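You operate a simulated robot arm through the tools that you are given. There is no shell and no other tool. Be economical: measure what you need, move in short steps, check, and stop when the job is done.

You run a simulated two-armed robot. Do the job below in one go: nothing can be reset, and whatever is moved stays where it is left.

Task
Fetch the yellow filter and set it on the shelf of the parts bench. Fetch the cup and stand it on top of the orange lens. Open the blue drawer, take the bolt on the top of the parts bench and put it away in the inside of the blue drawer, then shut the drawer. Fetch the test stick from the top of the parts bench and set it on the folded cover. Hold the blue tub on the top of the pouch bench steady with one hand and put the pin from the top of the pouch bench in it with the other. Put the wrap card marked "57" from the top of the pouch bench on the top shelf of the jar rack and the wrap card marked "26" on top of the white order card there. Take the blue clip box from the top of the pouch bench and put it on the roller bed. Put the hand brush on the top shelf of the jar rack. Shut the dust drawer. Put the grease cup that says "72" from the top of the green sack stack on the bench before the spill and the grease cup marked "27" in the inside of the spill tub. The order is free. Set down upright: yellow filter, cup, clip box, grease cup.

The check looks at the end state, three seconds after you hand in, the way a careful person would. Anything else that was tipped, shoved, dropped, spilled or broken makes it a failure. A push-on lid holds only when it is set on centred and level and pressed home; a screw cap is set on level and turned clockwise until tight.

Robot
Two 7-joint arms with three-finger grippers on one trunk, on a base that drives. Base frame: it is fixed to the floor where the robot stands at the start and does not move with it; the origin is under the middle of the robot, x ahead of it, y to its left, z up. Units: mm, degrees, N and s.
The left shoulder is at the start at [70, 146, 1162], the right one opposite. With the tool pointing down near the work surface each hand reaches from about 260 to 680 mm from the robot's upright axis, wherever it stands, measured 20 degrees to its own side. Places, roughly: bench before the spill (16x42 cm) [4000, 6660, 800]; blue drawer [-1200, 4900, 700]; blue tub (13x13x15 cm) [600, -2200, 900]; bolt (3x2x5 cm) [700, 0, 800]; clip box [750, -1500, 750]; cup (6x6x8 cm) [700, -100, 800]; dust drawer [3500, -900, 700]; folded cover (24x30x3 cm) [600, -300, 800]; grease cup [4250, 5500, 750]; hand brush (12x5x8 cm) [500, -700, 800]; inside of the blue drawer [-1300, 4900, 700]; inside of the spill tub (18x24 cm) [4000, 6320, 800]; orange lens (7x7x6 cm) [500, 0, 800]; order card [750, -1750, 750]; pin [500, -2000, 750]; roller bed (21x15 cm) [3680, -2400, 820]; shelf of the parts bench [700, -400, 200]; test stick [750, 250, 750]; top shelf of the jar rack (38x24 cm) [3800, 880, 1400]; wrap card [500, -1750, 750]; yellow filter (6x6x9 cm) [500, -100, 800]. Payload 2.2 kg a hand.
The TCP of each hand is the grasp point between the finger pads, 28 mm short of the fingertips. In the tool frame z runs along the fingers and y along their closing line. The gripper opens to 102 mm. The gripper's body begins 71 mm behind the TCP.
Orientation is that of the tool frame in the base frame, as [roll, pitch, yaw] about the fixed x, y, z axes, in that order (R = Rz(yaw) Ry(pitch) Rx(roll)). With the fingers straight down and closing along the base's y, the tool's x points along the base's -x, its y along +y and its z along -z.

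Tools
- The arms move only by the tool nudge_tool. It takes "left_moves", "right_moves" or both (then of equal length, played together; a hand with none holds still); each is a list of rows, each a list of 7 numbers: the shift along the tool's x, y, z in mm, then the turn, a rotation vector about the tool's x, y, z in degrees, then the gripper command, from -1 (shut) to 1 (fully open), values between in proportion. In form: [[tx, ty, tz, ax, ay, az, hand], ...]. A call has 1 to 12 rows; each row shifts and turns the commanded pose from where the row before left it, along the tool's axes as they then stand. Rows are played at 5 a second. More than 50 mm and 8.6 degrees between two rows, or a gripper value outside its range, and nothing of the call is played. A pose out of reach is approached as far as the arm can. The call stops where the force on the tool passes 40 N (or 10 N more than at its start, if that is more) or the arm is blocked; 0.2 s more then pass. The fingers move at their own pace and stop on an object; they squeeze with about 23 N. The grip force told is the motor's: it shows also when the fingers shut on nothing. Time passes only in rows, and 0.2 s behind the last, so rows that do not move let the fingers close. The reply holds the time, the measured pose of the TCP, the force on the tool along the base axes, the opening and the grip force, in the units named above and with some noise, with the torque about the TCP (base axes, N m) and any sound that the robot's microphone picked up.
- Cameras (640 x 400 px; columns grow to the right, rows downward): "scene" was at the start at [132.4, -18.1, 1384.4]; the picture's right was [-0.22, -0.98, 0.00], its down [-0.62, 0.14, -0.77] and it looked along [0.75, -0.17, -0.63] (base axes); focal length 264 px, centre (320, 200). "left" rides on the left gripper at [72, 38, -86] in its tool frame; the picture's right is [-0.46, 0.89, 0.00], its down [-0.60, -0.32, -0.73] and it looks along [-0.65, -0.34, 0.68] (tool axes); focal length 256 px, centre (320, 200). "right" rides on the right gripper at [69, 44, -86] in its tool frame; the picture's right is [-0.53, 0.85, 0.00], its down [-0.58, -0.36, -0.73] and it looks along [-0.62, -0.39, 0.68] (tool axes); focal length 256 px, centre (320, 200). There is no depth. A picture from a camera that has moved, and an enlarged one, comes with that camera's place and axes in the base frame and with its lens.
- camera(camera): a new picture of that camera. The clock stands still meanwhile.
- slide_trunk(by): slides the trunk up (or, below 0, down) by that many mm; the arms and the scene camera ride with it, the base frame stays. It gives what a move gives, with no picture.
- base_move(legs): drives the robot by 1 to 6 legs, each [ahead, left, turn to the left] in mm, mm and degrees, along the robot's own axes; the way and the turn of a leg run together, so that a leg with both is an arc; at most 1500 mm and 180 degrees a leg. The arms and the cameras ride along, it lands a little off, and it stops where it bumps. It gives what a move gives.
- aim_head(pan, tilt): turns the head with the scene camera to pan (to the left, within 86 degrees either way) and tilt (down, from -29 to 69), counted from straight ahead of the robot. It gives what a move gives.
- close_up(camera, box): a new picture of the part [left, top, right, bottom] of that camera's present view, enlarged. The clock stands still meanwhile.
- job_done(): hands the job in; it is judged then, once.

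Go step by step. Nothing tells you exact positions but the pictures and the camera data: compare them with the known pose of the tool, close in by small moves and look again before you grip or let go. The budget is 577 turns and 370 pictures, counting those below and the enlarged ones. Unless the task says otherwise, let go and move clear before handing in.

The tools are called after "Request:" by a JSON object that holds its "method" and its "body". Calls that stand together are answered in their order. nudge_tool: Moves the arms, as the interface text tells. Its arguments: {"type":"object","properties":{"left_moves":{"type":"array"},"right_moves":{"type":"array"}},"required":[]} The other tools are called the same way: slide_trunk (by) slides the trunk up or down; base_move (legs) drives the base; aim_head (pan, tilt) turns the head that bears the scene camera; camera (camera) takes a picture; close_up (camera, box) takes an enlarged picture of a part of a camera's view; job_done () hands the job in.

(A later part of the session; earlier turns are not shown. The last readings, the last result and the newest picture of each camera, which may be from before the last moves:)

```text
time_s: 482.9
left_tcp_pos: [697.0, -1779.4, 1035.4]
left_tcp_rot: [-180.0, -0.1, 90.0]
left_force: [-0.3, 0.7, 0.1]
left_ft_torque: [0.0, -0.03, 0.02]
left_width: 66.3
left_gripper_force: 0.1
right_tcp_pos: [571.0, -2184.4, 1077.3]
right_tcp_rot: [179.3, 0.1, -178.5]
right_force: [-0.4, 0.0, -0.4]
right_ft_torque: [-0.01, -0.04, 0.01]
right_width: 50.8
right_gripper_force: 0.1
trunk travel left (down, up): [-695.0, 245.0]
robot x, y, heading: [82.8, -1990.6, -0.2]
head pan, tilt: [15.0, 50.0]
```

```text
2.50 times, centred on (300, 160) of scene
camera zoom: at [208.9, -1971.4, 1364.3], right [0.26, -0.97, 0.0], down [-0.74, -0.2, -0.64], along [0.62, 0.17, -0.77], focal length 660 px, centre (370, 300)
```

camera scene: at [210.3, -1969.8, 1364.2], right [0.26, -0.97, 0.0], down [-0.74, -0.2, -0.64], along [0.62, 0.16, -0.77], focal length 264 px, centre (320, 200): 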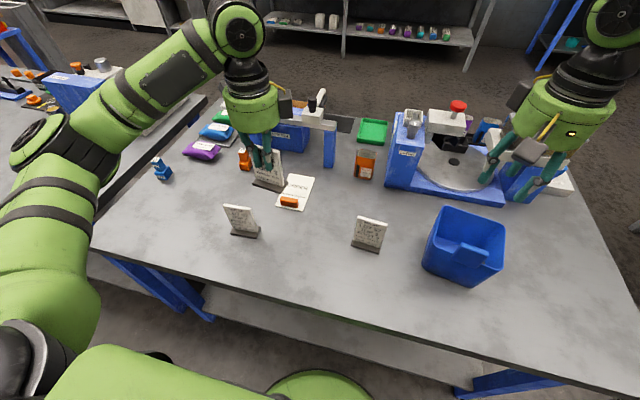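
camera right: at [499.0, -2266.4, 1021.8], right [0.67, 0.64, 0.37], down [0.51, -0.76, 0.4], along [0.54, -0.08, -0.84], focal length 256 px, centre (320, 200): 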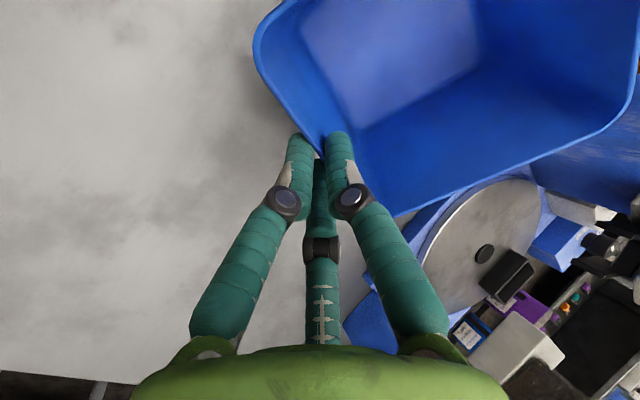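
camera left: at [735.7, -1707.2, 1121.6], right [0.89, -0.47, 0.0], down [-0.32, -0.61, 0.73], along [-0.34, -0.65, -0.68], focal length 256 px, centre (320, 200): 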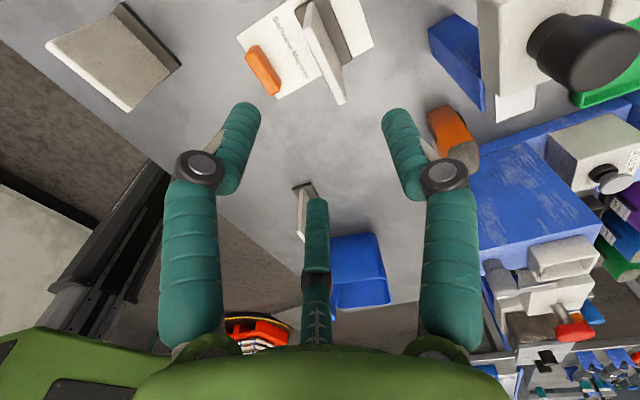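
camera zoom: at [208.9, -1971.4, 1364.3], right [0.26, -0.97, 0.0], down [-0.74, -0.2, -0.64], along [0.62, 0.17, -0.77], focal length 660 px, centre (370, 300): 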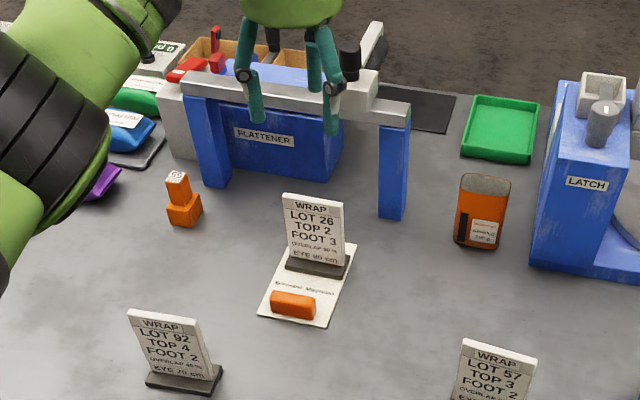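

Card 26 stands on the order card. Next is card 57: I retract the left hand to x≈565 and drive right to bring it over card 57.

Request:
{"method": "nudge_tool", "body": {"left_moves": [[0, -44, 0, 0, 0, 0, 0.5], [0, -44, 0, 0, 0, 0, 0.5], [0, -44, 0, 0, 0, 0, 0.5]]}}

Request:
{"method": "base_move", "body": {"legs": [[0, -215, 0.2]]}}

Request:
{"method": "camera", "body": {"camera": "left"}}

Request:
{"method": "close_up", "body": {"camera": "scene", "box": [180, 120, 400, 280]}}

```text
time_s: 483.7
left_tcp_pos: [565.5, -1777.2, 1035.0]
left_tcp_rot: [-180.0, 0.0, 90.0]
left_force: [-0.1, 0.0, 0.1]
left_ft_torque: [0.04, -0.02, -0.01]
left_width: 76.3
left_gripper_force: 0.0
right_tcp_pos: [571.1, -2183.1, 1077.0]
right_tcp_rot: [179.4, 0.1, -178.5]
right_force: [0.9, 0.5, -0.1]
right_ft_torque: [-0.02, 0.01, 0.02]
right_width: 51.1
right_gripper_force: 0.0
trunk travel left (down, up): [-695.0, 245.0]
robot x, y, heading: [85.4, -1994.2, -0.0]
head pan, tilt: [15.0, 50.0]
```

```text
time_s: 485.3
left_tcp_pos: [566.0, -1988.5, 1035.4]
left_tcp_rot: [-180.0, -0.1, 90.3]
left_force: [0.6, 0.0, 0.2]
left_ft_torque: [-0.02, 0.0, -0.03]
left_width: 76.7
left_gripper_force: 0.1
right_tcp_pos: [572.6, -2393.4, 1078.1]
right_tcp_rot: [179.4, 0.0, -178.1]
right_force: [-0.1, 0.0, -0.5]
right_ft_torque: [-0.04, 0.0, 0.0]
right_width: 50.9
right_gripper_force: 0.1
trunk travel left (down, up): [-695.0, 245.0]
robot x, y, heading: [87.5, -2202.0, 0.1]
head pan, tilt: [15.0, 50.0]
```

```text
154 pictures are left
camera left: at [604.3, -1916.3, 1120.8], right [0.89, -0.46, 0.0], down [-0.31, -0.61, 0.73], along [-0.34, -0.65, -0.68], focal length 256 px, centre (320, 200)
```

left: 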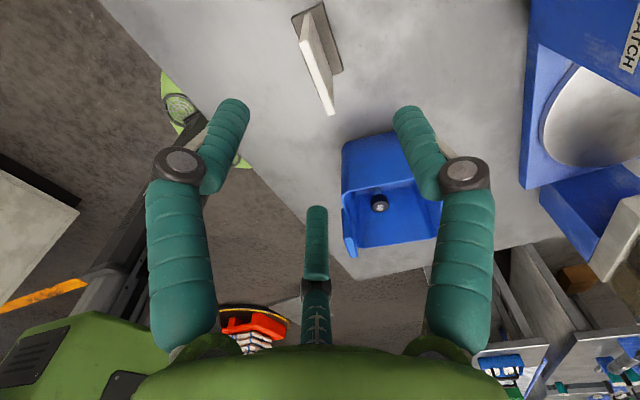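

```text
2.50 times, centred on (290, 200) of scene
camera zoom: at [210.2, -2182.6, 1364.2], right [0.26, -0.96, 0.0], down [-0.74, -0.2, -0.64], along [0.62, 0.17, -0.77], focal length 660 px, centre (395, 200)
```

zoom: 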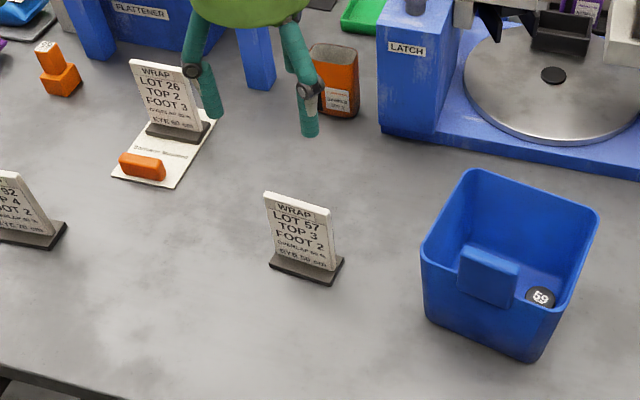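

Card 57's top edge is centred at [560,-1996]. I align over it and lower part way.

Request:
{"method": "nudge_tool", "body": {"left_moves": [[-6.5, -5.5, 30, 0, 0, 5, 0.4], [0, 0, 40, 0, 0, 0, 0.4], [0, 0, 35, 0, 0, 0, 0.4]]}}

Request:
{"method": "camera", "body": {"camera": "left"}}

```text
time_s: 486.1
left_tcp_pos: [561.8, -1995.4, 930.0]
left_tcp_rot: [-179.9, -0.1, 85.3]
left_force: [-0.4, 0.6, 0.2]
left_ft_torque: [0.0, -0.01, 0.02]
left_width: 71.5
left_gripper_force: 0.1
right_tcp_pos: [573.4, -2393.9, 1077.4]
right_tcp_rot: [179.3, 0.1, -178.2]
right_force: [0.4, -0.4, 1.3]
right_ft_torque: [0.01, -0.01, 0.02]
right_width: 51.1
right_gripper_force: 0.1
trunk travel left (down, up): [-695.0, 245.0]
robot x, y, heading: [89.8, -2206.0, -0.1]
head pan, tilt: [15.0, 50.0]
```

```text
152 pictures are left
camera left: at [605.1, -1926.5, 1015.3], right [0.84, -0.54, 0.0], down [-0.37, -0.58, 0.73], along [-0.39, -0.62, -0.68], focal length 256 px, centre (320, 200)
```

left: 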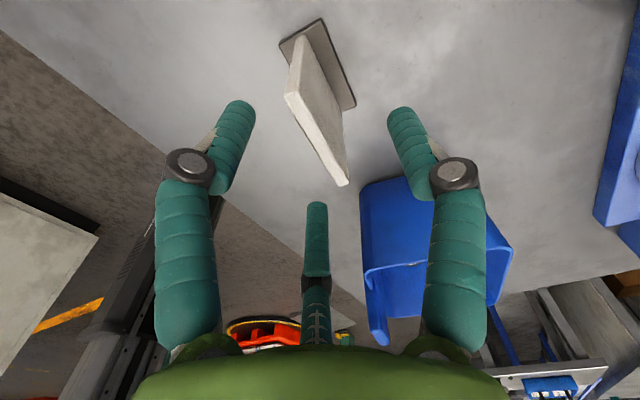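

Request:
{"method": "nudge_tool", "body": {"left_moves": [[-3, -1.6, 15, 0, 0, 0, 0.4], [0, 0, 15, 0, 0, 0, 0.4], [0, 0, 16, 0, 0, 0, 0.4]]}}

Request:
{"method": "camera", "body": {"camera": "left"}}

```text
time_s: 486.9
left_tcp_pos: [560.5, -1997.4, 884.4]
left_tcp_rot: [180.0, -0.1, 85.3]
left_force: [0.0, -0.1, 0.2]
left_ft_torque: [0.02, 0.0, -0.01]
left_width: 71.5
left_gripper_force: 0.0
right_tcp_pos: [574.0, -2393.8, 1077.3]
right_tcp_rot: [179.3, 0.0, -178.2]
right_force: [-0.7, -0.4, 0.8]
right_ft_torque: [-0.02, 0.03, -0.01]
right_width: 50.6
right_gripper_force: 0.0
trunk travel left (down, up): [-695.0, 245.0]
robot x, y, heading: [84.0, -2206.7, 0.2]
head pan, tilt: [15.0, 50.0]
```

```text
151 pictures are left
camera left: at [603.7, -1929.4, 969.3], right [0.84, -0.54, 0.0], down [-0.37, -0.58, 0.73], along [-0.39, -0.62, -0.68], focal length 256 px, centre (320, 200)
```

left: 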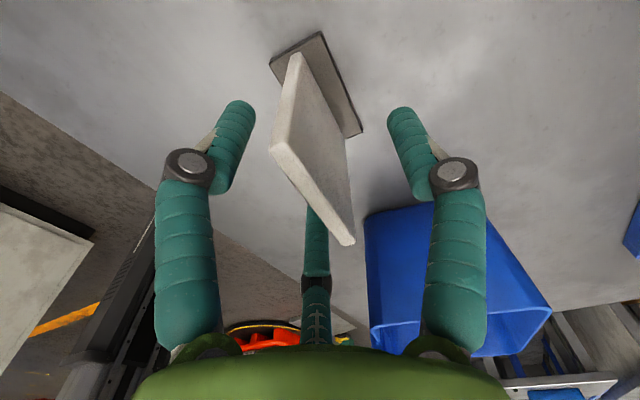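

Request:
{"method": "nudge_tool", "body": {"left_moves": [[0, 0, 8, 0, 0, 0, 0.4], [0, 0, 7, 0, 0, 0, 0.4], [0, 0, 0, 0, 0, 0, 0], [0, 0, 0, 0, 0, 0, -0.5], [0, 0, 0, 0, 0, 0, -1], [0, 0, 0, 0, 0, 0, -1]]}}

Request:
{"method": "nudge_tool", "body": {"left_moves": [[0, 0, -20, 0, 0, 0, -1], [0, 0, -40, 0, 0, 0, -1], [0, 0, -45, 0, 0, 0, -1], [0, 0, -45, 0, 0, 0, -1], [0, 0, -45, 0, 0, 0, -1]]}}

Request:
{"method": "camera", "body": {"camera": "left"}}

```text
time_s: 488.3
left_tcp_pos: [558.0, -1997.9, 869.1]
left_tcp_rot: [179.9, -0.1, 85.3]
left_force: [-0.2, -0.4, 0.6]
left_ft_torque: [0.02, 0.0, -0.04]
left_width: 13.7
left_gripper_force: 23.2
right_tcp_pos: [574.0, -2394.9, 1076.6]
right_tcp_rot: [179.3, 0.0, -178.1]
right_force: [-0.1, 0.0, 0.4]
right_ft_torque: [-0.03, 0.03, -0.01]
right_width: 51.1
right_gripper_force: 0.0
trunk travel left (down, up): [-695.0, 245.0]
robot x, y, heading: [85.5, -2204.2, 0.3]
head pan, tilt: [15.0, 50.0]
```

```text
time_s: 489.5
left_tcp_pos: [558.4, -1997.7, 1064.7]
left_tcp_rot: [179.9, -0.2, 85.4]
left_force: [0.3, -0.2, 0.1]
left_ft_torque: [0.03, -0.01, 0.01]
left_width: 13.2
left_gripper_force: 23.5
right_tcp_pos: [572.7, -2395.5, 1077.8]
right_tcp_rot: [179.3, 0.1, -178.2]
right_force: [-0.7, -0.4, 0.8]
right_ft_torque: [0.05, 0.01, 0.01]
right_width: 51.1
right_gripper_force: 0.0
trunk travel left (down, up): [-695.0, 245.0]
robot x, y, heading: [87.0, -2205.1, 0.2]
head pan, tilt: [15.0, 50.0]
```

```text
150 pictures are left
camera left: at [602.0, -1930.6, 1150.2], right [0.84, -0.54, 0.0], down [-0.37, -0.58, 0.73], along [-0.39, -0.61, -0.68], focal length 256 px, centre (320, 200)
```

left: 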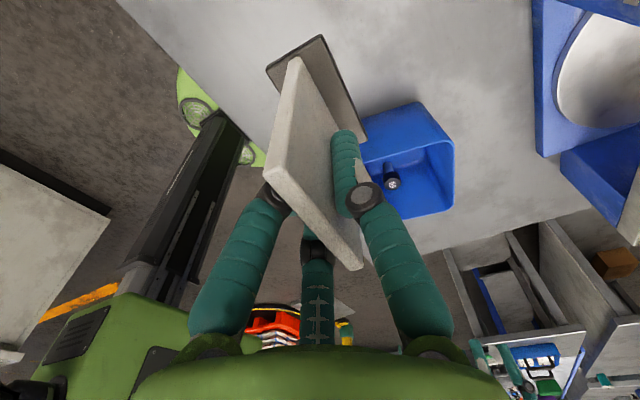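

Card 57 is held. I raise it further, and drive left so that the right hand can fetch the blue clip box.

Request:
{"method": "nudge_tool", "body": {"left_moves": [[0, 0, -45, 0, 0, 0, -1], [0, 0, -45, 0, 0, 0, -1]], "right_moves": [[15, 0, -20, 0, 0, 0, 0.6], [15, 0, -20, 0, 0, 0, 0.6]]}}

Request:
{"method": "base_move", "body": {"legs": [[-40, 500, 0], [0, 500, 0]]}}

Request:
{"method": "aim_head", "body": {"pan": -15, "tilt": 50}}

Request:
{"method": "camera", "body": {"camera": "scene"}}

Request:
{"method": "camera", "body": {"camera": "right"}}

```text
time_s: 490.1
left_tcp_pos: [554.9, -2000.4, 1155.5]
left_tcp_rot: [180.0, -0.1, 85.4]
left_force: [-0.5, -0.4, 0.2]
left_ft_torque: [0.01, -0.03, 0.01]
left_width: 13.6
left_gripper_force: 22.9
right_tcp_pos: [541.2, -2396.4, 1118.4]
right_tcp_rot: [179.3, 0.1, -178.1]
right_force: [0.4, 0.5, -0.1]
right_ft_torque: [0.04, -0.05, -0.01]
right_width: 81.4
right_gripper_force: 0.0
trunk travel left (down, up): [-695.0, 245.0]
robot x, y, heading: [88.5, -2207.1, 0.5]
head pan, tilt: [15.0, 50.0]
```

```text
time_s: 495.6
left_tcp_pos: [511.3, -999.5, 1154.6]
left_tcp_rot: [180.0, -0.2, 85.4]
left_force: [-0.2, -0.3, -0.8]
left_ft_torque: [0.01, -0.03, 0.02]
left_width: 13.1
left_gripper_force: 23.1
right_tcp_pos: [497.4, -1396.2, 1117.1]
right_tcp_rot: [179.3, 0.0, -178.0]
right_force: [0.4, 0.4, 0.4]
right_ft_torque: [-0.02, -0.03, -0.01]
right_width: 81.8
right_gripper_force: 0.1
trunk travel left (down, up): [-695.0, 245.0]
robot x, y, heading: [39.9, -1203.9, -0.0]
head pan, tilt: [15.0, 50.0]
```

```text
time_s: 496.6
left_tcp_pos: [512.0, -999.5, 1153.4]
left_tcp_rot: [-179.9, -0.1, 85.5]
left_force: [-0.7, 0.1, -0.7]
left_ft_torque: [-0.03, -0.02, 0.0]
left_width: 13.3
left_gripper_force: 22.9
right_tcp_pos: [496.6, -1395.6, 1116.7]
right_tcp_rot: [179.3, -0.1, -178.1]
right_force: [-0.3, 0.5, 0.0]
right_ft_torque: [-0.01, 0.03, 0.0]
right_width: 81.8
right_gripper_force: 0.0
trunk travel left (down, up): [-695.0, 245.0]
robot x, y, heading: [39.3, -1206.4, 0.2]
head pan, tilt: [-15.0, 50.0]
```

```text
149 pictures are left
camera scene: at [164.0, -1224.2, 1364.2], right [-0.25, -0.97, 0.0], down [-0.74, 0.19, -0.64], along [0.62, -0.16, -0.77], focal length 264 px, centre (320, 200)
```

scene: 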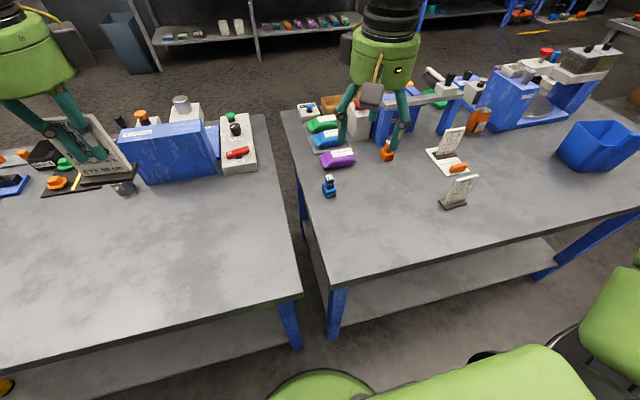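

```text
148 pictures are left
camera right: at [426.9, -1354.5, 1204.5], right [0.5, 0.86, 0.01], down [0.59, -0.35, 0.73], along [0.63, -0.36, -0.69], focal length 256 px, centre (320, 200)
```

right: 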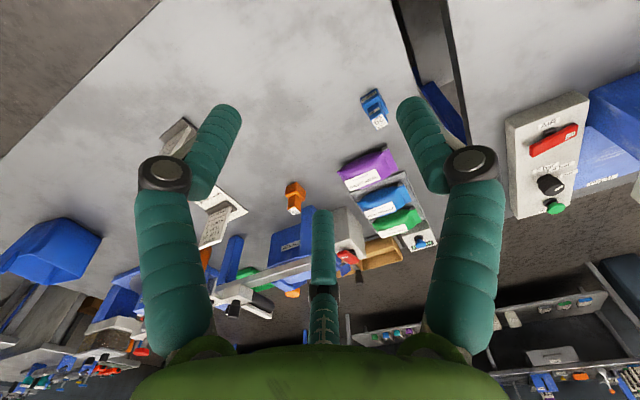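

Request:
{"method": "close_up", "body": {"camera": "scene", "box": [280, 130, 400, 220]}}

Request:
{"method": "close_up", "body": {"camera": "right", "box": [300, 60, 450, 180]}}

```text
4.44 times, centred on (340, 175) of scene
camera zoom: at [164.0, -1224.2, 1364.2], right [-0.25, -0.97, 0.0], down [-0.74, 0.19, -0.64], along [0.62, -0.16, -0.77], focal length 1173 px, centre (231, 311)
```

zoom: 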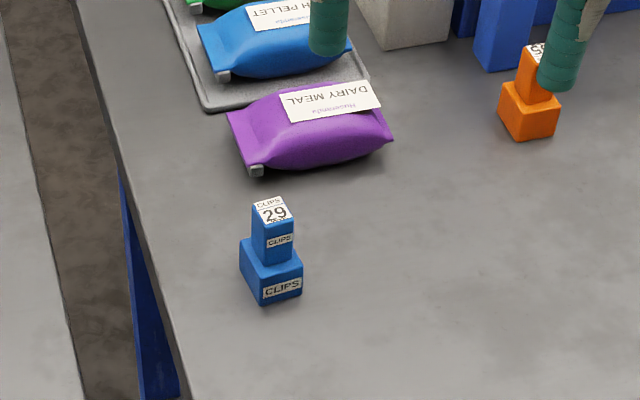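

```text
3.33 times, centred on (375, 120) of right
camera zoom: at [426.9, -1354.5, 1204.5], right [0.5, 0.86, 0.01], down [0.59, -0.35, 0.73], along [0.63, -0.36, -0.69], focal length 853 px, centre (137, 467)
```

zoom: 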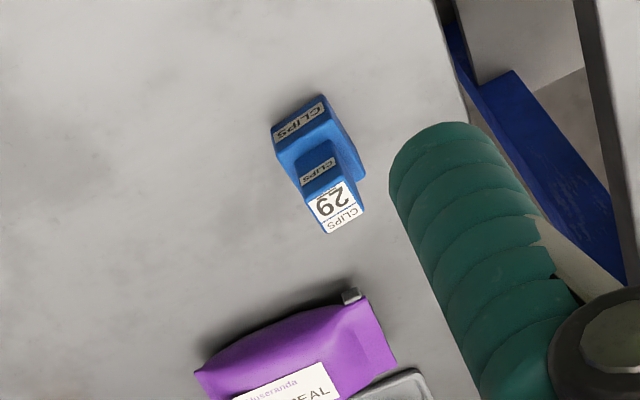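

The clip box has a 40 mm base and a narrower neck, about 68 mm tall, at [637,-1376]. I drive in closer, lower the trunk for reach and position the right hand above it.

Request:
{"method": "base_move", "body": {"legs": [[58, 0, 0]]}}

Request:
{"method": "nudge_tool", "body": {"right_moves": [[-25, 5, 20, 0, 0, -1, 0.2], [-28, 5, 20, 0, 0, -1, 0.2], [-28, 5, 0, 0, 0, 0, 0.2]]}}

Request:
{"method": "slide_trunk", "body": {"by": -130}}

Request:
{"method": "camera", "body": {"camera": "right"}}

```text
time_s: 497.5
left_tcp_pos: [564.6, -998.9, 1155.9]
left_tcp_rot: [179.9, -0.2, 85.4]
left_force: [0.1, -0.2, -0.9]
left_ft_torque: [0.0, -0.04, -0.01]
left_width: 13.5
left_gripper_force: 22.8
right_tcp_pos: [551.7, -1394.8, 1119.9]
right_tcp_rot: [179.2, 0.3, -177.9]
right_force: [0.0, -0.7, 0.8]
right_ft_torque: [-0.06, -0.02, -0.01]
right_width: 81.8
right_gripper_force: 0.1
trunk travel left (down, up): [-695.0, 245.0]
robot x, y, heading: [95.5, -1207.3, 0.2]
head pan, tilt: [-15.0, 50.0]
```

```text
time_s: 498.3
left_tcp_pos: [571.1, -998.0, 1153.0]
left_tcp_rot: [-179.9, -0.1, 85.3]
left_force: [0.6, -0.5, -0.8]
left_ft_torque: [0.0, 0.01, 0.02]
left_width: 13.6
left_gripper_force: 23.5
right_tcp_pos: [633.5, -1379.7, 1075.0]
right_tcp_rot: [179.3, 0.1, -176.0]
right_force: [0.8, 0.2, -0.6]
right_ft_torque: [0.02, 0.02, -0.01]
right_width: 61.5
right_gripper_force: 0.1
right hand out of reach, approached as far as the arm can: row 3
trunk travel left (down, up): [-695.0, 245.0]
robot x, y, heading: [96.9, -1207.5, 0.1]
head pan, tilt: [-15.0, 50.0]
```

```text
time_s: 499.9
left_tcp_pos: [567.7, -996.9, 1023.1]
left_tcp_rot: [180.0, -0.1, 85.3]
left_force: [-0.5, 0.3, -0.1]
left_ft_torque: [0.02, 0.02, 0.03]
left_width: 13.3
left_gripper_force: 23.0
right_tcp_pos: [631.8, -1378.3, 946.8]
right_tcp_rot: [179.2, 0.2, -176.0]
right_force: [0.3, 0.0, 0.2]
right_ft_torque: [0.02, 0.01, 0.02]
right_width: 60.8
right_gripper_force: 0.2
trunk travel left (down, up): [-565.0, 375.0]
robot x, y, heading: [94.5, -1205.9, 0.4]
head pan, tilt: [-15.0, 50.0]
```

```text
145 pictures are left
camera right: at [559.7, -1340.0, 1033.6], right [0.47, 0.88, 0.01], down [0.6, -0.33, 0.73], along [0.65, -0.34, -0.69], focal length 256 px, centre (320, 200)
```

right: 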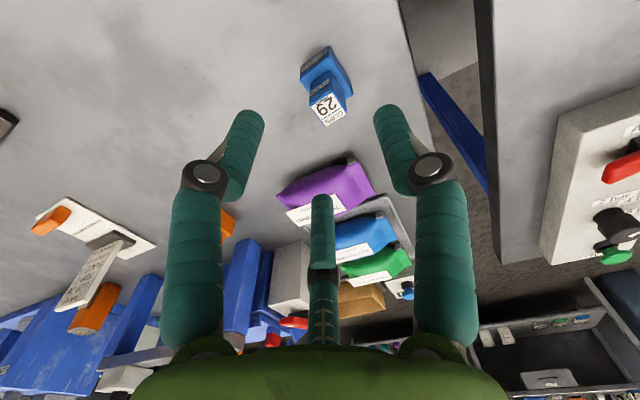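

Request:
{"method": "nudge_tool", "body": {"right_moves": [[-7.2, 3, 20, 0, 0, 0, 0.1], [0, 0, 25, 0, 0, 0, 0.1]]}}

Request:
{"method": "camera", "body": {"camera": "right"}}

```text
time_s: 500.5
left_tcp_pos: [568.7, -998.0, 1024.6]
left_tcp_rot: [179.9, 0.0, 85.4]
left_force: [0.1, -0.7, -0.7]
left_ft_torque: [-0.01, -0.05, 0.03]
left_width: 13.2
left_gripper_force: 22.3
right_tcp_pos: [634.7, -1377.7, 900.2]
right_tcp_rot: [179.1, 0.2, -176.0]
right_force: [-0.9, 0.0, -0.3]
right_ft_torque: [-0.03, -0.02, -0.01]
right_width: 56.0
right_gripper_force: 0.1
right hand out of reach, approached as far as the arm can: row 1
trunk travel left (down, up): [-565.0, 375.0]
robot x, y, heading: [97.2, -1207.2, 0.4]
head pan, tilt: [-15.0, 50.0]
```

```text
144 pictures are left
camera right: at [562.3, -1340.0, 988.4], right [0.47, 0.88, 0.01], down [0.6, -0.33, 0.73], along [0.65, -0.34, -0.69], focal length 256 px, centre (320, 200)
```

right: 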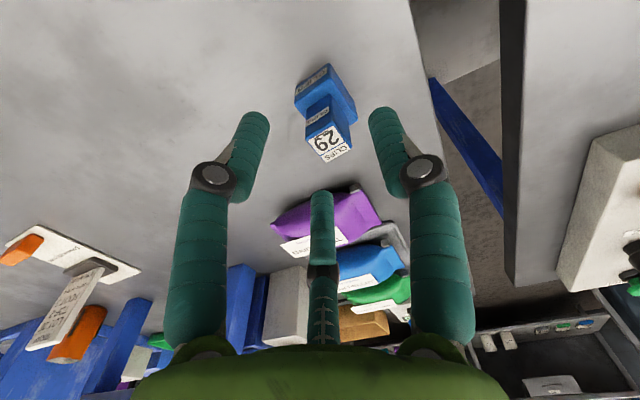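

Request:
{"method": "nudge_tool", "body": {"right_moves": [[-3, 3, 0, 0, 0, 0, 0.1]]}}

Request:
{"method": "slide_trunk", "body": {"by": -34}}

Request:
{"method": "camera", "body": {"camera": "right"}}

```text
time_s: 500.9
left_tcp_pos: [568.4, -996.8, 1023.5]
left_tcp_rot: [180.0, 0.0, 85.4]
left_force: [1.2, 0.5, -0.9]
left_ft_torque: [0.01, 0.0, 0.0]
left_width: 13.2
left_gripper_force: 23.3
right_tcp_pos: [634.1, -1377.9, 900.8]
right_tcp_rot: [179.2, 0.2, -176.0]
right_force: [-0.4, 0.5, 0.0]
right_ft_torque: [0.01, 0.01, -0.04]
right_width: 56.3
right_gripper_force: 0.1
right hand out of reach, approached as far as the arm can: row 1
trunk travel left (down, up): [-565.0, 375.0]
robot x, y, heading: [98.9, -1204.5, 0.7]
head pan, tilt: [-15.0, 50.0]
```

```text
time_s: 501.7
left_tcp_pos: [568.1, -997.4, 990.5]
left_tcp_rot: [-179.9, -0.1, 85.4]
left_force: [0.5, 0.5, -0.5]
left_ft_torque: [0.01, -0.01, 0.01]
left_width: 13.4
left_gripper_force: 23.0
right_tcp_pos: [635.0, -1378.3, 869.0]
right_tcp_rot: [179.2, 0.3, -176.0]
right_force: [0.4, 0.7, 0.0]
right_ft_torque: [-0.03, -0.02, 0.02]
right_width: 56.2
right_gripper_force: 0.0
trunk travel left (down, up): [-531.0, 409.0]
robot x, y, heading: [93.8, -1206.5, 0.3]
head pan, tilt: [-15.0, 50.0]
```

```text
143 pictures are left
camera right: at [561.8, -1339.9, 954.9], right [0.47, 0.88, 0.01], down [0.6, -0.33, 0.73], along [0.65, -0.34, -0.69], focal length 256 px, centre (320, 200)
```

right: 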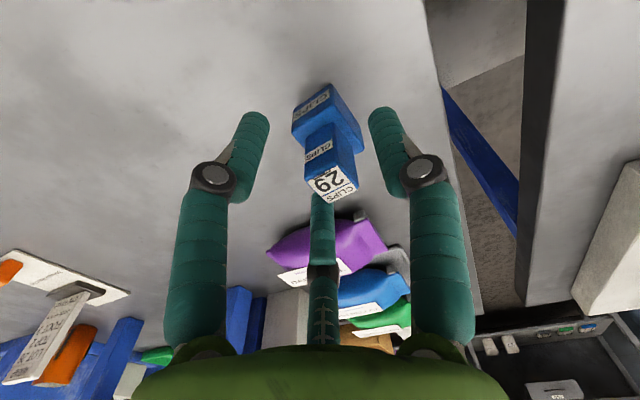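

Request:
{"method": "nudge_tool", "body": {"right_moves": [[0, 0, 0, 0, 0, 0, -0.3], [0, 0, 0, 0, 0, 0, -1], [0, 0, 0, 0, 0, 0, -1], [0, 0, 0, 0, 0, 0, -1]]}}

Request:
{"method": "slide_trunk", "body": {"by": 120}}

Request:
{"method": "camera", "body": {"camera": "right"}}

```text
time_s: 502.7
left_tcp_pos: [567.3, -998.1, 991.3]
left_tcp_rot: [-179.9, -0.1, 85.4]
left_force: [0.1, -0.7, 0.2]
left_ft_torque: [0.05, -0.03, 0.0]
left_width: 13.3
left_gripper_force: 23.2
right_tcp_pos: [635.2, -1378.4, 867.6]
right_tcp_rot: [179.2, 0.3, -176.0]
right_force: [0.3, -0.8, 3.2]
right_ft_torque: [-0.09, 0.02, 0.02]
right_width: 25.2
right_gripper_force: 22.8
trunk travel left (down, up): [-531.0, 409.0]
robot x, y, heading: [97.8, -1207.6, 0.7]
head pan, tilt: [-15.0, 50.0]
```

```text
time_s: 504.2
left_tcp_pos: [569.8, -997.6, 1110.4]
left_tcp_rot: [-180.0, -0.2, 85.4]
left_force: [-0.7, -0.1, -1.3]
left_ft_torque: [0.02, 0.01, 0.01]
left_width: 13.7
left_gripper_force: 23.2
right_tcp_pos: [635.2, -1378.7, 987.1]
right_tcp_rot: [179.2, 0.1, -176.0]
right_force: [-0.4, 0.1, -0.9]
right_ft_torque: [-0.02, 0.0, 0.01]
right_width: 25.0
right_gripper_force: 22.8
trunk travel left (down, up): [-651.0, 289.0]
robot x, y, heading: [98.8, -1204.2, 0.6]
head pan, tilt: [-15.0, 50.0]
```

```text
142 pictures are left
camera right: at [562.4, -1339.9, 1074.4], right [0.47, 0.88, 0.01], down [0.6, -0.33, 0.73], along [0.65, -0.34, -0.69], focal length 256 px, centre (320, 200)
```

right: 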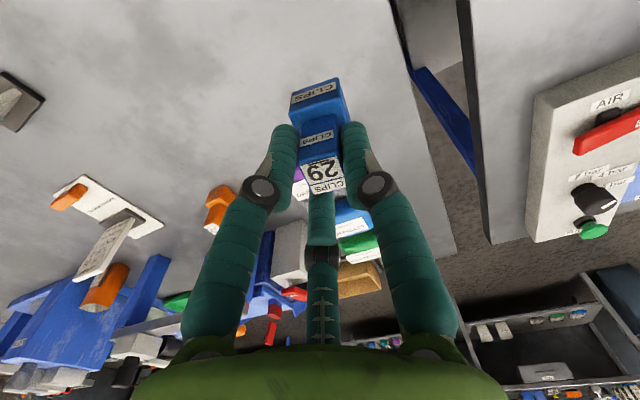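

The clip box is held upright. I drive back round the end of the pouch bench toward the roller bed near [3680,-2400].

Request:
{"method": "base_move", "body": {"legs": [[-300, 0, -0.6], [0, -1000, 0], [0, -920, 0]]}}

Request:
{"method": "base_move", "body": {"legs": [[1100, 0, 0], [1100, 0, 0], [250, 450, 0]]}}

Request:
{"method": "aim_head", "body": {"pan": 0, "tilt": 20}}

Request:
{"method": "camera", "body": {"camera": "scene"}}

```text
time_s: 515.4
left_tcp_pos: [271.2, -2928.8, 1109.7]
left_tcp_rot: [179.9, -0.1, 84.6]
left_force: [0.1, 0.3, -0.3]
left_ft_torque: [0.0, 0.03, -0.01]
left_width: 13.4
left_gripper_force: 23.1
right_tcp_pos: [330.4, -3310.3, 987.2]
right_tcp_rot: [179.2, 0.2, -176.9]
right_force: [-0.2, -0.8, -1.0]
right_ft_torque: [-0.01, -0.01, -0.03]
right_width: 24.2
right_gripper_force: 23.3
trunk travel left (down, up): [-651.0, 289.0]
robot x, y, heading: [-203.1, -3131.6, -0.5]
head pan, tilt: [-15.0, 50.0]
```

```text
time_s: 529.0
left_tcp_pos: [2726.3, -2491.1, 1110.0]
left_tcp_rot: [180.0, -0.2, 84.7]
left_force: [-0.5, -0.6, -0.7]
left_ft_torque: [0.02, 0.0, 0.01]
left_width: 13.4
left_gripper_force: 23.0
right_tcp_pos: [2787.8, -2872.1, 988.3]
right_tcp_rot: [179.1, 0.2, -176.8]
right_force: [0.5, -0.5, -0.5]
right_ft_torque: [0.0, 0.0, -0.03]
right_width: 23.9
right_gripper_force: 23.1
trunk travel left (down, up): [-651.0, 289.0]
robot x, y, heading: [2253.7, -2692.3, -0.4]
head pan, tilt: [-15.0, 50.0]
```

```text
time_s: 529.9
left_tcp_pos: [2726.7, -2490.5, 1109.7]
left_tcp_rot: [-179.9, -0.1, 84.6]
left_force: [-0.6, -0.2, -0.5]
left_ft_torque: [-0.01, -0.01, -0.02]
left_width: 13.6
left_gripper_force: 22.4
right_tcp_pos: [2788.4, -2871.4, 987.6]
right_tcp_rot: [179.2, 0.1, -176.8]
right_force: [-0.3, 0.1, -1.3]
right_ft_torque: [0.0, 0.0, -0.01]
right_width: 23.8
right_gripper_force: 23.2
trunk travel left (down, up): [-651.0, 289.0]
robot x, y, heading: [2255.2, -2687.8, -0.2]
head pan, tilt: [0.0, 20.0]
```

```text
141 pictures are left
camera scene: at [2396.2, -2691.7, 1365.7], right [-0.01, -1.0, 0.0], down [-0.34, 0.0, -0.94], along [0.94, -0.01, -0.34], focal length 264 px, centre (320, 200)
```

scene: 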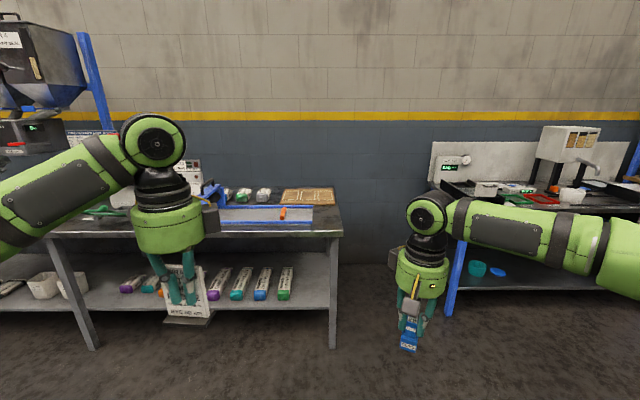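

The roller bed (blue side rails) is on the right end of the hopper bench. I drive nearer and look.

Request:
{"method": "base_move", "body": {"legs": [[500, 470, 0.3]]}}

Request:
{"method": "aim_head", "body": {"pan": -10, "tilt": 35}}

Request:
{"method": "camera", "body": {"camera": "scene"}}

Request:
{"method": "close_up", "body": {"camera": "scene", "box": [200, 100, 420, 250]}}

```text
time_s: 533.7
left_tcp_pos: [3230.9, -2018.3, 1110.2]
left_tcp_rot: [-180.0, -0.1, 85.2]
left_force: [-0.3, -0.2, -0.4]
left_ft_torque: [0.03, 0.01, 0.03]
left_width: 13.4
left_gripper_force: 23.5
right_tcp_pos: [3294.8, -2398.0, 987.9]
right_tcp_rot: [179.2, 0.2, -176.2]
right_force: [1.0, 0.3, -0.4]
right_ft_torque: [-0.02, -0.01, 0.0]
right_width: 23.7
right_gripper_force: 22.7
trunk travel left (down, up): [-651.0, 289.0]
robot x, y, heading: [2759.4, -2226.1, 0.2]
head pan, tilt: [0.0, 20.0]
```

```text
time_s: 534.5
left_tcp_pos: [3231.4, -2018.3, 1108.8]
left_tcp_rot: [-179.9, -0.2, 85.1]
left_force: [0.1, -0.7, 0.7]
left_ft_torque: [0.01, 0.0, -0.03]
left_width: 13.4
left_gripper_force: 23.3
right_tcp_pos: [3295.6, -2400.9, 987.1]
right_tcp_rot: [179.3, 0.2, -176.1]
right_force: [-1.0, 0.0, -0.4]
right_ft_torque: [0.01, -0.02, 0.02]
right_width: 23.5
right_gripper_force: 23.5
trunk travel left (down, up): [-651.0, 289.0]
robot x, y, heading: [2757.0, -2222.5, 0.1]
head pan, tilt: [-10.0, 35.0]
```

```text
140 pictures are left
camera scene: at [2895.7, -2237.8, 1342.0], right [-0.17, -0.99, 0.0], down [-0.56, 0.1, -0.82], along [0.81, -0.14, -0.57], focal length 264 px, centre (320, 200)
```

scene: 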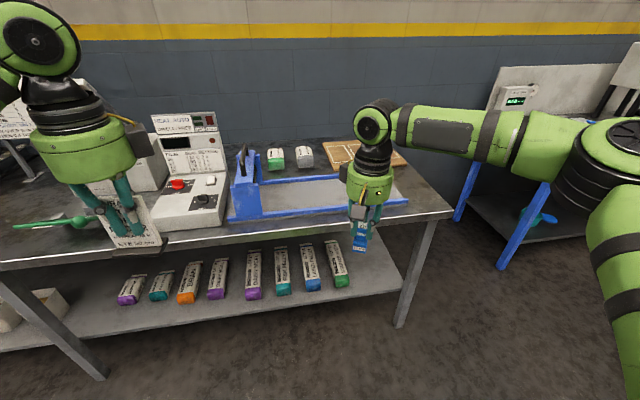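

```text
2.67 times, centred on (310, 175) of scene
camera zoom: at [2895.7, -2237.8, 1342.0], right [-0.17, -0.99, 0.0], down [-0.56, 0.1, -0.82], along [0.81, -0.14, -0.57], focal length 704 px, centre (347, 267)
```

zoom: 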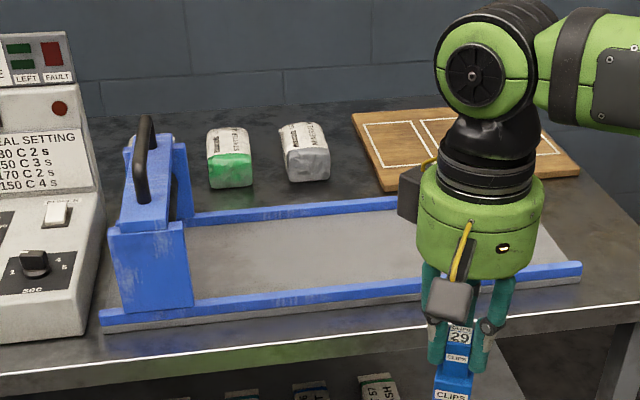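

The bed is the grey plate between the blue rails, z≈820, x 3605–3755, y -2505…-2295. Before driving in, I raise and retract the left hand to clear the sealer unit.

Request:
{"method": "nudge_tool", "body": {"left_moves": [[0, -30, -35, 0, 0, 0, -1], [0, -30, -35, 0, 0, 0, -1], [0, -30, -35, 0, 0, 0, -1], [0, -30, -35, 0, 0, 0, -1]]}}

Request:
{"method": "base_move", "body": {"legs": [[370, 0, 0]]}}

Request:
{"method": "aim_head", "body": {"pan": -15, "tilt": 48}}

Request:
{"method": "camera", "body": {"camera": "scene"}}

Request:
{"method": "camera", "body": {"camera": "right"}}

```text
time_s: 535.5
left_tcp_pos: [3108.2, -2009.5, 1249.8]
left_tcp_rot: [179.9, -0.1, 85.3]
left_force: [-0.7, -0.8, 0.3]
left_ft_torque: [0.01, -0.06, 0.04]
left_width: 13.2
left_gripper_force: 23.3
right_tcp_pos: [3292.7, -2399.9, 987.8]
right_tcp_rot: [179.2, 0.3, -176.3]
right_force: [-0.1, 0.2, -1.1]
right_ft_torque: [0.0, -0.04, 0.03]
right_width: 24.1
right_gripper_force: 22.8
trunk travel left (down, up): [-651.0, 289.0]
robot x, y, heading: [2758.1, -2224.1, 0.2]
head pan, tilt: [-10.0, 35.0]
```

```text
time_s: 537.9
left_tcp_pos: [3478.9, -2009.7, 1250.0]
left_tcp_rot: [180.0, -0.1, 85.0]
left_force: [0.5, 0.2, -0.2]
left_ft_torque: [0.0, -0.05, 0.01]
left_width: 13.3
left_gripper_force: 22.6
right_tcp_pos: [3664.3, -2398.9, 987.8]
right_tcp_rot: [179.2, 0.3, -176.3]
right_force: [0.4, 0.1, -0.1]
right_ft_torque: [-0.02, -0.02, 0.01]
right_width: 23.5
right_gripper_force: 23.3
trunk travel left (down, up): [-651.0, 289.0]
robot x, y, heading: [3127.9, -2223.2, -0.3]
head pan, tilt: [-10.0, 35.0]
```

```text
time_s: 538.6
left_tcp_pos: [3481.6, -2009.9, 1249.4]
left_tcp_rot: [-180.0, -0.2, 85.1]
left_force: [0.0, -0.2, -0.8]
left_ft_torque: [-0.01, -0.02, -0.01]
left_width: 13.7
left_gripper_force: 22.9
right_tcp_pos: [3664.2, -2399.4, 987.7]
right_tcp_rot: [179.1, 0.3, -176.3]
right_force: [-0.6, 0.9, -1.3]
right_ft_torque: [0.0, 0.0, 0.02]
right_width: 24.0
right_gripper_force: 23.2
trunk travel left (down, up): [-651.0, 289.0]
robot x, y, heading: [3127.0, -2223.8, 0.0]
head pan, tilt: [-15.0, 48.0]
```

```text
138 pictures are left
camera scene: at [3254.2, -2243.0, 1322.9], right [-0.26, -0.97, 0.0], down [-0.72, 0.19, -0.67], along [0.65, -0.17, -0.74], focal length 264 px, centre (320, 200)
```

scene: 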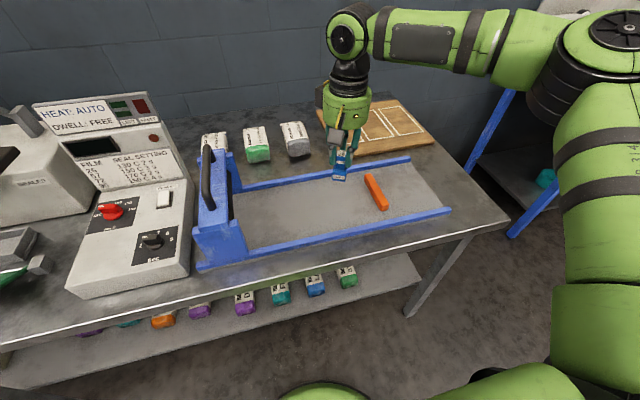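

```text
137 pictures are left
camera right: at [3592.3, -2361.0, 1074.6], right [0.48, 0.88, 0.01], down [0.6, -0.34, 0.73], along [0.64, -0.34, -0.69], focal length 256 px, centre (320, 200)
```

right: 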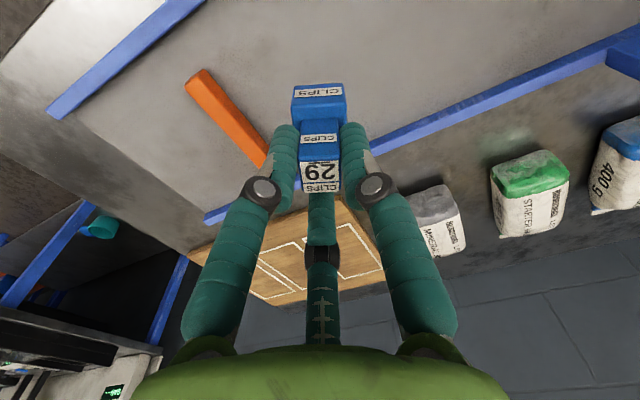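

The spot below is free, and the orange stick lies further right. I lower with the trunk to keep the arm posture.

Request:
{"method": "slide_trunk", "body": {"by": -80}}

Request:
{"method": "camera", "body": {"camera": "right"}}

```text
time_s: 539.8
left_tcp_pos: [3480.4, -2009.1, 1169.7]
left_tcp_rot: [-180.0, -0.1, 85.0]
left_force: [-0.6, -0.3, -0.1]
left_ft_torque: [-0.04, 0.0, 0.0]
left_width: 13.6
left_gripper_force: 23.2
right_tcp_pos: [3664.0, -2398.3, 907.9]
right_tcp_rot: [179.3, 0.1, -176.3]
right_force: [0.8, 0.5, -0.6]
right_ft_torque: [-0.01, 0.01, 0.0]
right_width: 23.9
right_gripper_force: 23.5
trunk travel left (down, up): [-571.0, 369.0]
robot x, y, heading: [3129.2, -2223.4, 0.1]
head pan, tilt: [-15.0, 48.0]
```

```text
136 pictures are left
camera right: at [3591.8, -2360.9, 994.9], right [0.48, 0.88, 0.01], down [0.6, -0.34, 0.73], along [0.64, -0.34, -0.69], focal length 256 px, centre (320, 200)
```

right: 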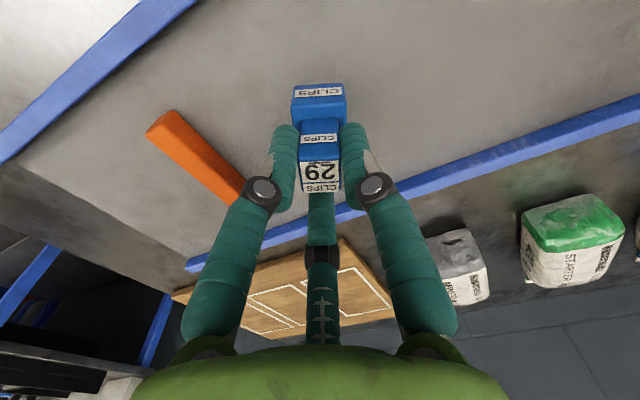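

Request:
{"method": "nudge_tool", "body": {"right_moves": [[4, 0, 6, 0, 0, 0, -1], [0, 0, 4, 0, 0, 0, -1], [0, 0, 3, 0, 0, 0, -1], [0, 0, 3, 0, 0, 0, -1], [0, 0, 3, 0, 0, 0, -1]]}}

Request:
{"method": "camera", "body": {"camera": "right"}}

```text
time_s: 541.0
left_tcp_pos: [3480.5, -2008.5, 1170.7]
left_tcp_rot: [-180.0, -0.1, 85.1]
left_force: [-0.1, 0.9, -0.3]
left_ft_torque: [0.0, 0.03, -0.03]
left_width: 13.7
left_gripper_force: 23.5
right_tcp_pos: [3659.5, -2400.6, 887.7]
right_tcp_rot: [179.3, 0.2, -176.3]
right_force: [-1.0, 0.2, 0.1]
right_ft_torque: [0.01, 0.02, -0.04]
right_width: 23.7
right_gripper_force: 23.6
trunk travel left (down, up): [-571.0, 369.0]
robot x, y, heading: [3131.3, -2225.1, -0.1]
head pan, tilt: [-15.0, 48.0]
```

```text
135 pictures are left
camera right: at [3588.1, -2360.9, 975.5], right [0.48, 0.88, 0.01], down [0.6, -0.34, 0.73], along [0.64, -0.34, -0.69], focal length 256 px, centre (320, 200)
```

right: 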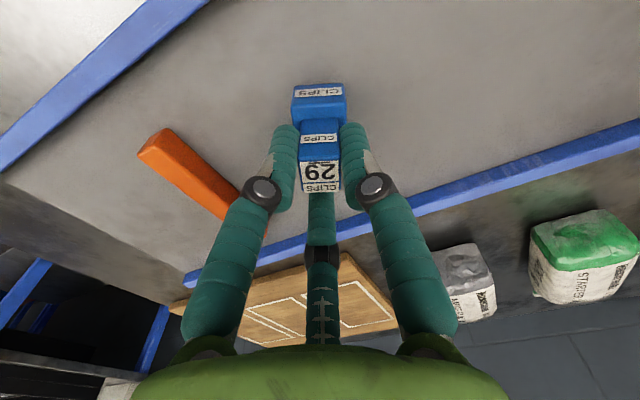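

No contact yet. I continue down slowly.

Request:
{"method": "nudge_tool", "body": {"right_moves": [[0, 0, 3, 0, 0, 0, -1], [0, 0, 3, 0, 0, 0, -1], [0, 0, 3, 0, 0, 0, -1], [0, 0, 3, 0, 0, 0, -1], [0, 0, 3, 0, 0, 0, -1], [0, 0, 3, 0, 0, 0, -1], [0, 0, 3, 0, 0, 0, -1]]}}

```text
time_s: 542.6
left_tcp_pos: [3476.7, -2007.4, 1170.5]
left_tcp_rot: [179.8, 0.0, 84.9]
left_force: [0.8, -0.3, -0.3]
left_ft_torque: [-0.02, 0.04, -0.01]
left_width: 13.6
left_gripper_force: 22.7
right_tcp_pos: [3658.8, -2398.6, 871.4]
right_tcp_rot: [179.1, 0.9, -176.3]
right_force: [5.6, -2.4, 28.0]
right_ft_torque: [-0.09, 0.27, 0.02]
right_width: 23.8
right_gripper_force: 23.1
trunk travel left (down, up): [-571.0, 369.0]
robot x, y, heading: [3127.7, -2222.2, -0.0]
head pan, tilt: [-15.0, 48.0]
```

Contact at z≈871. I ease off, open and rise.

Request:
{"method": "nudge_tool", "body": {"right_moves": [[0, 0, -4, 0, 0, 0, -1], [0, 0, 0, 0, 0, 0, -0.3], [0, 0, 0, 0, 0, 0, 0.1], [0, 0, 0, 0, 0, 0, 0.1], [0, 0, -15, 0, 0, 0, 0.1], [0, 0, -30, 0, 0, 0, 0.1], [0, 0, -45, 0, 0, 0, 0.1]]}}

Request:
{"method": "camera", "body": {"camera": "right"}}

Request:
{"method": "camera", "body": {"camera": "scene"}}

```text
time_s: 544.2
left_tcp_pos: [3480.9, -2010.0, 1169.7]
left_tcp_rot: [179.9, -0.2, 85.0]
left_force: [0.2, -0.4, -1.2]
left_ft_torque: [-0.02, 0.0, 0.02]
left_width: 13.7
left_gripper_force: 23.1
right_tcp_pos: [3659.2, -2401.3, 963.2]
right_tcp_rot: [179.2, 0.2, -176.3]
right_force: [0.6, 0.1, 0.2]
right_ft_torque: [-0.03, 0.02, -0.03]
right_width: 56.3
right_gripper_force: 0.1
trunk travel left (down, up): [-571.0, 369.0]
robot x, y, heading: [3128.3, -2228.0, 0.1]
head pan, tilt: [-15.0, 48.0]
```

```text
134 pictures are left
camera right: at [3587.3, -2362.0, 1049.8], right [0.48, 0.88, 0.01], down [0.6, -0.34, 0.73], along [0.64, -0.34, -0.69], focal length 256 px, centre (320, 200)
```

right: 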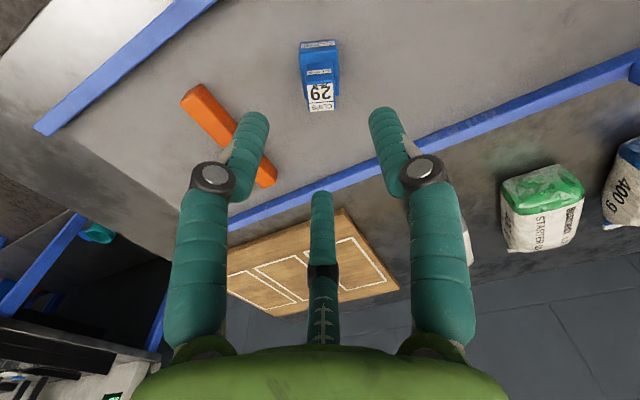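

```text
133 pictures are left
camera scene: at [3253.1, -2242.8, 1242.9], right [-0.26, -0.97, 0.0], down [-0.72, 0.19, -0.67], along [0.65, -0.17, -0.74], focal length 264 px, centre (320, 200)
```

scene: 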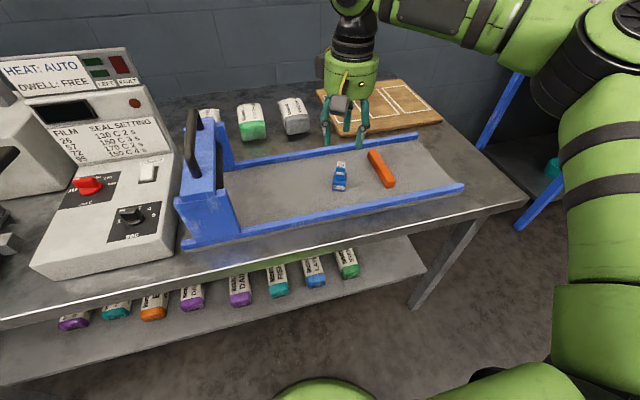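

The clip box stands on the roller bed. Last is card 57 to the rack: I back off, drive along the aisle, raise the trunk fully and lift the left hand.

Request:
{"method": "base_move", "body": {"legs": [[-500, 0, 0], [0, 1000, 0], [0, 1000, 0], [0, 980, 0]]}}

Request:
{"method": "slide_trunk", "body": {"by": 369}}

Request:
{"method": "aim_head", "body": {"pan": 10, "tilt": 15}}

Request:
{"method": "camera", "body": {"camera": "scene"}}

```text
time_s: 561.4
left_tcp_pos: [2998.8, 963.0, 1169.3]
left_tcp_rot: [-179.9, -0.2, 84.4]
left_force: [0.9, -0.4, -1.0]
left_ft_torque: [-0.03, -0.01, -0.02]
left_width: 13.6
left_gripper_force: 22.8
right_tcp_pos: [3171.5, 570.3, 962.1]
right_tcp_rot: [179.2, 0.2, -177.2]
right_force: [0.0, 0.4, -0.1]
right_ft_torque: [0.01, -0.03, -0.03]
right_width: 56.0
right_gripper_force: 0.1
trunk travel left (down, up): [-571.0, 369.0]
robot x, y, heading: [2643.2, 752.5, -0.5]
head pan, tilt: [-15.0, 48.0]
```

```text
time_s: 565.0
left_tcp_pos: [2998.6, 963.9, 1538.1]
left_tcp_rot: [179.9, -0.1, 84.4]
left_force: [-0.8, -0.2, 0.3]
left_ft_torque: [-0.05, 0.01, 0.01]
left_width: 13.7
left_gripper_force: 22.6
right_tcp_pos: [3172.6, 570.1, 1331.6]
right_tcp_rot: [179.2, 0.2, -177.0]
right_force: [0.0, 0.8, -0.6]
right_ft_torque: [0.01, -0.01, -0.04]
right_width: 56.0
right_gripper_force: 0.1
trunk travel left (down, up): [-940.0, 0.0]
robot x, y, heading: [2646.2, 754.7, -0.9]
head pan, tilt: [-15.0, 48.0]
```

```text
time_s: 565.9
left_tcp_pos: [2997.6, 964.3, 1538.0]
left_tcp_rot: [179.9, -0.1, 84.3]
left_force: [1.0, -0.3, -0.1]
left_ft_torque: [-0.01, -0.01, 0.03]
left_width: 13.6
left_gripper_force: 23.1
right_tcp_pos: [3171.3, 570.0, 1331.1]
right_tcp_rot: [179.1, 0.1, -177.1]
right_force: [0.8, -0.8, 0.4]
right_ft_torque: [0.01, 0.0, 0.02]
right_width: 56.2
right_gripper_force: 0.0
trunk travel left (down, up): [-940.0, 0.0]
robot x, y, heading: [2644.7, 758.2, -0.8]
head pan, tilt: [10.0, 15.0]
```

```text
132 pictures are left
camera scene: at [2784.1, 769.8, 1662.9], right [0.16, -0.99, 0.0], down [-0.26, -0.04, -0.97], along [0.95, 0.15, -0.26], focal length 264 px, centre (320, 200)
```

scene: 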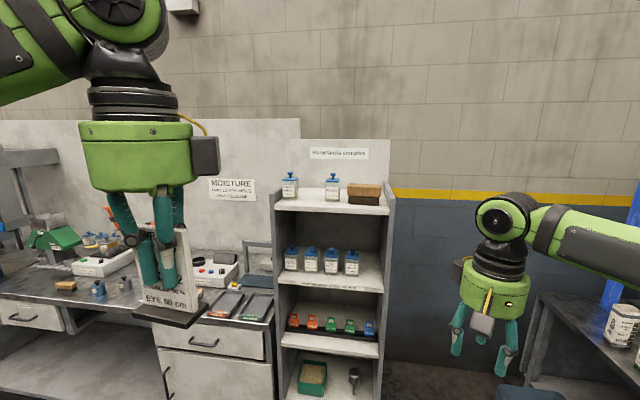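

The shelf is clear in front of and between the jars. I drive in and bring the card near the shelf's front.

Request:
{"method": "base_move", "body": {"legs": [[400, -5, 0.8], [195, 0, 0]]}}

Request:
{"method": "nudge_tool", "body": {"left_moves": [[0, 0, 0, 0, 0, -5, -1]]}}

Request:
{"method": "aim_head", "body": {"pan": 10, "tilt": 28}}

Request:
{"method": "camera", "body": {"camera": "scene"}}

Request:
{"method": "camera", "body": {"camera": "left"}}

```text
time_s: 569.6
left_tcp_pos: [3586.5, 960.0, 1540.9]
left_tcp_rot: [179.7, -0.1, 84.9]
left_force: [-1.6, -0.5, -0.9]
left_ft_torque: [0.02, -0.04, -0.01]
left_width: 13.3
left_gripper_force: 22.8
right_tcp_pos: [3766.6, 568.8, 1334.7]
right_tcp_rot: [179.2, 0.4, -176.5]
right_force: [0.0, 0.1, 0.7]
right_ft_torque: [0.0, -0.05, 0.0]
right_width: 56.1
right_gripper_force: 0.0
trunk travel left (down, up): [-940.0, 0.0]
robot x, y, heading: [3236.7, 748.3, -0.1]
head pan, tilt: [10.0, 15.0]
```

```text
time_s: 570.0
left_tcp_pos: [3596.4, 960.4, 1537.7]
left_tcp_rot: [-179.9, -0.1, 90.0]
left_force: [-0.9, -0.3, -1.1]
left_ft_torque: [-0.01, 0.02, 0.0]
left_width: 13.8
left_gripper_force: 23.1
right_tcp_pos: [3774.5, 568.4, 1330.7]
right_tcp_rot: [179.1, 0.1, -176.4]
right_force: [0.9, 0.5, -0.2]
right_ft_torque: [0.01, 0.03, 0.01]
right_width: 56.2
right_gripper_force: 0.1
trunk travel left (down, up): [-940.0, 0.0]
robot x, y, heading: [3240.5, 746.2, 0.1]
head pan, tilt: [10.0, 15.0]
```

```text
time_s: 570.8
left_tcp_pos: [3593.7, 959.2, 1538.4]
left_tcp_rot: [179.9, 0.0, 89.9]
left_force: [-0.5, -0.4, -0.3]
left_ft_torque: [0.0, 0.0, 0.03]
left_width: 13.3
left_gripper_force: 22.9
right_tcp_pos: [3771.8, 569.2, 1331.5]
right_tcp_rot: [179.1, 0.2, -176.3]
right_force: [-0.3, 0.1, 0.5]
right_ft_torque: [-0.03, 0.0, -0.01]
right_width: 56.0
right_gripper_force: 0.0
trunk travel left (down, up): [-940.0, 0.0]
robot x, y, heading: [3235.9, 745.9, 0.1]
head pan, tilt: [10.0, 28.0]
```

```text
131 pictures are left
camera scene: at [3379.8, 763.4, 1641.9], right [0.17, -0.98, 0.0], down [-0.46, -0.08, -0.88], along [0.87, 0.15, -0.47], focal length 264 px, centre (320, 200)
```

scene: 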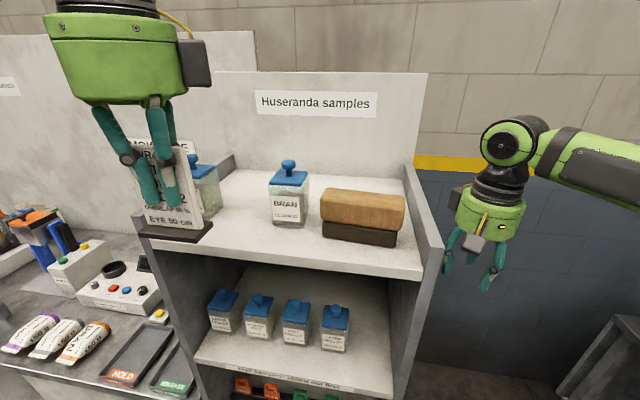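

```text
130 pictures are left
camera left: at [3632.0, 1031.4, 1624.5], right [0.88, -0.47, 0.0], down [-0.32, -0.61, 0.73], along [-0.34, -0.65, -0.68], focal length 256 px, centre (320, 200)
```

left: 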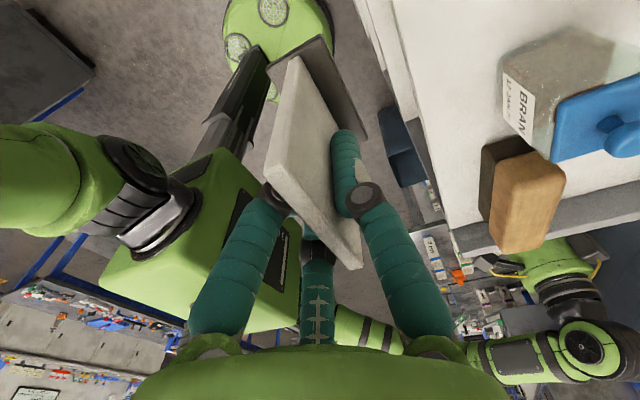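

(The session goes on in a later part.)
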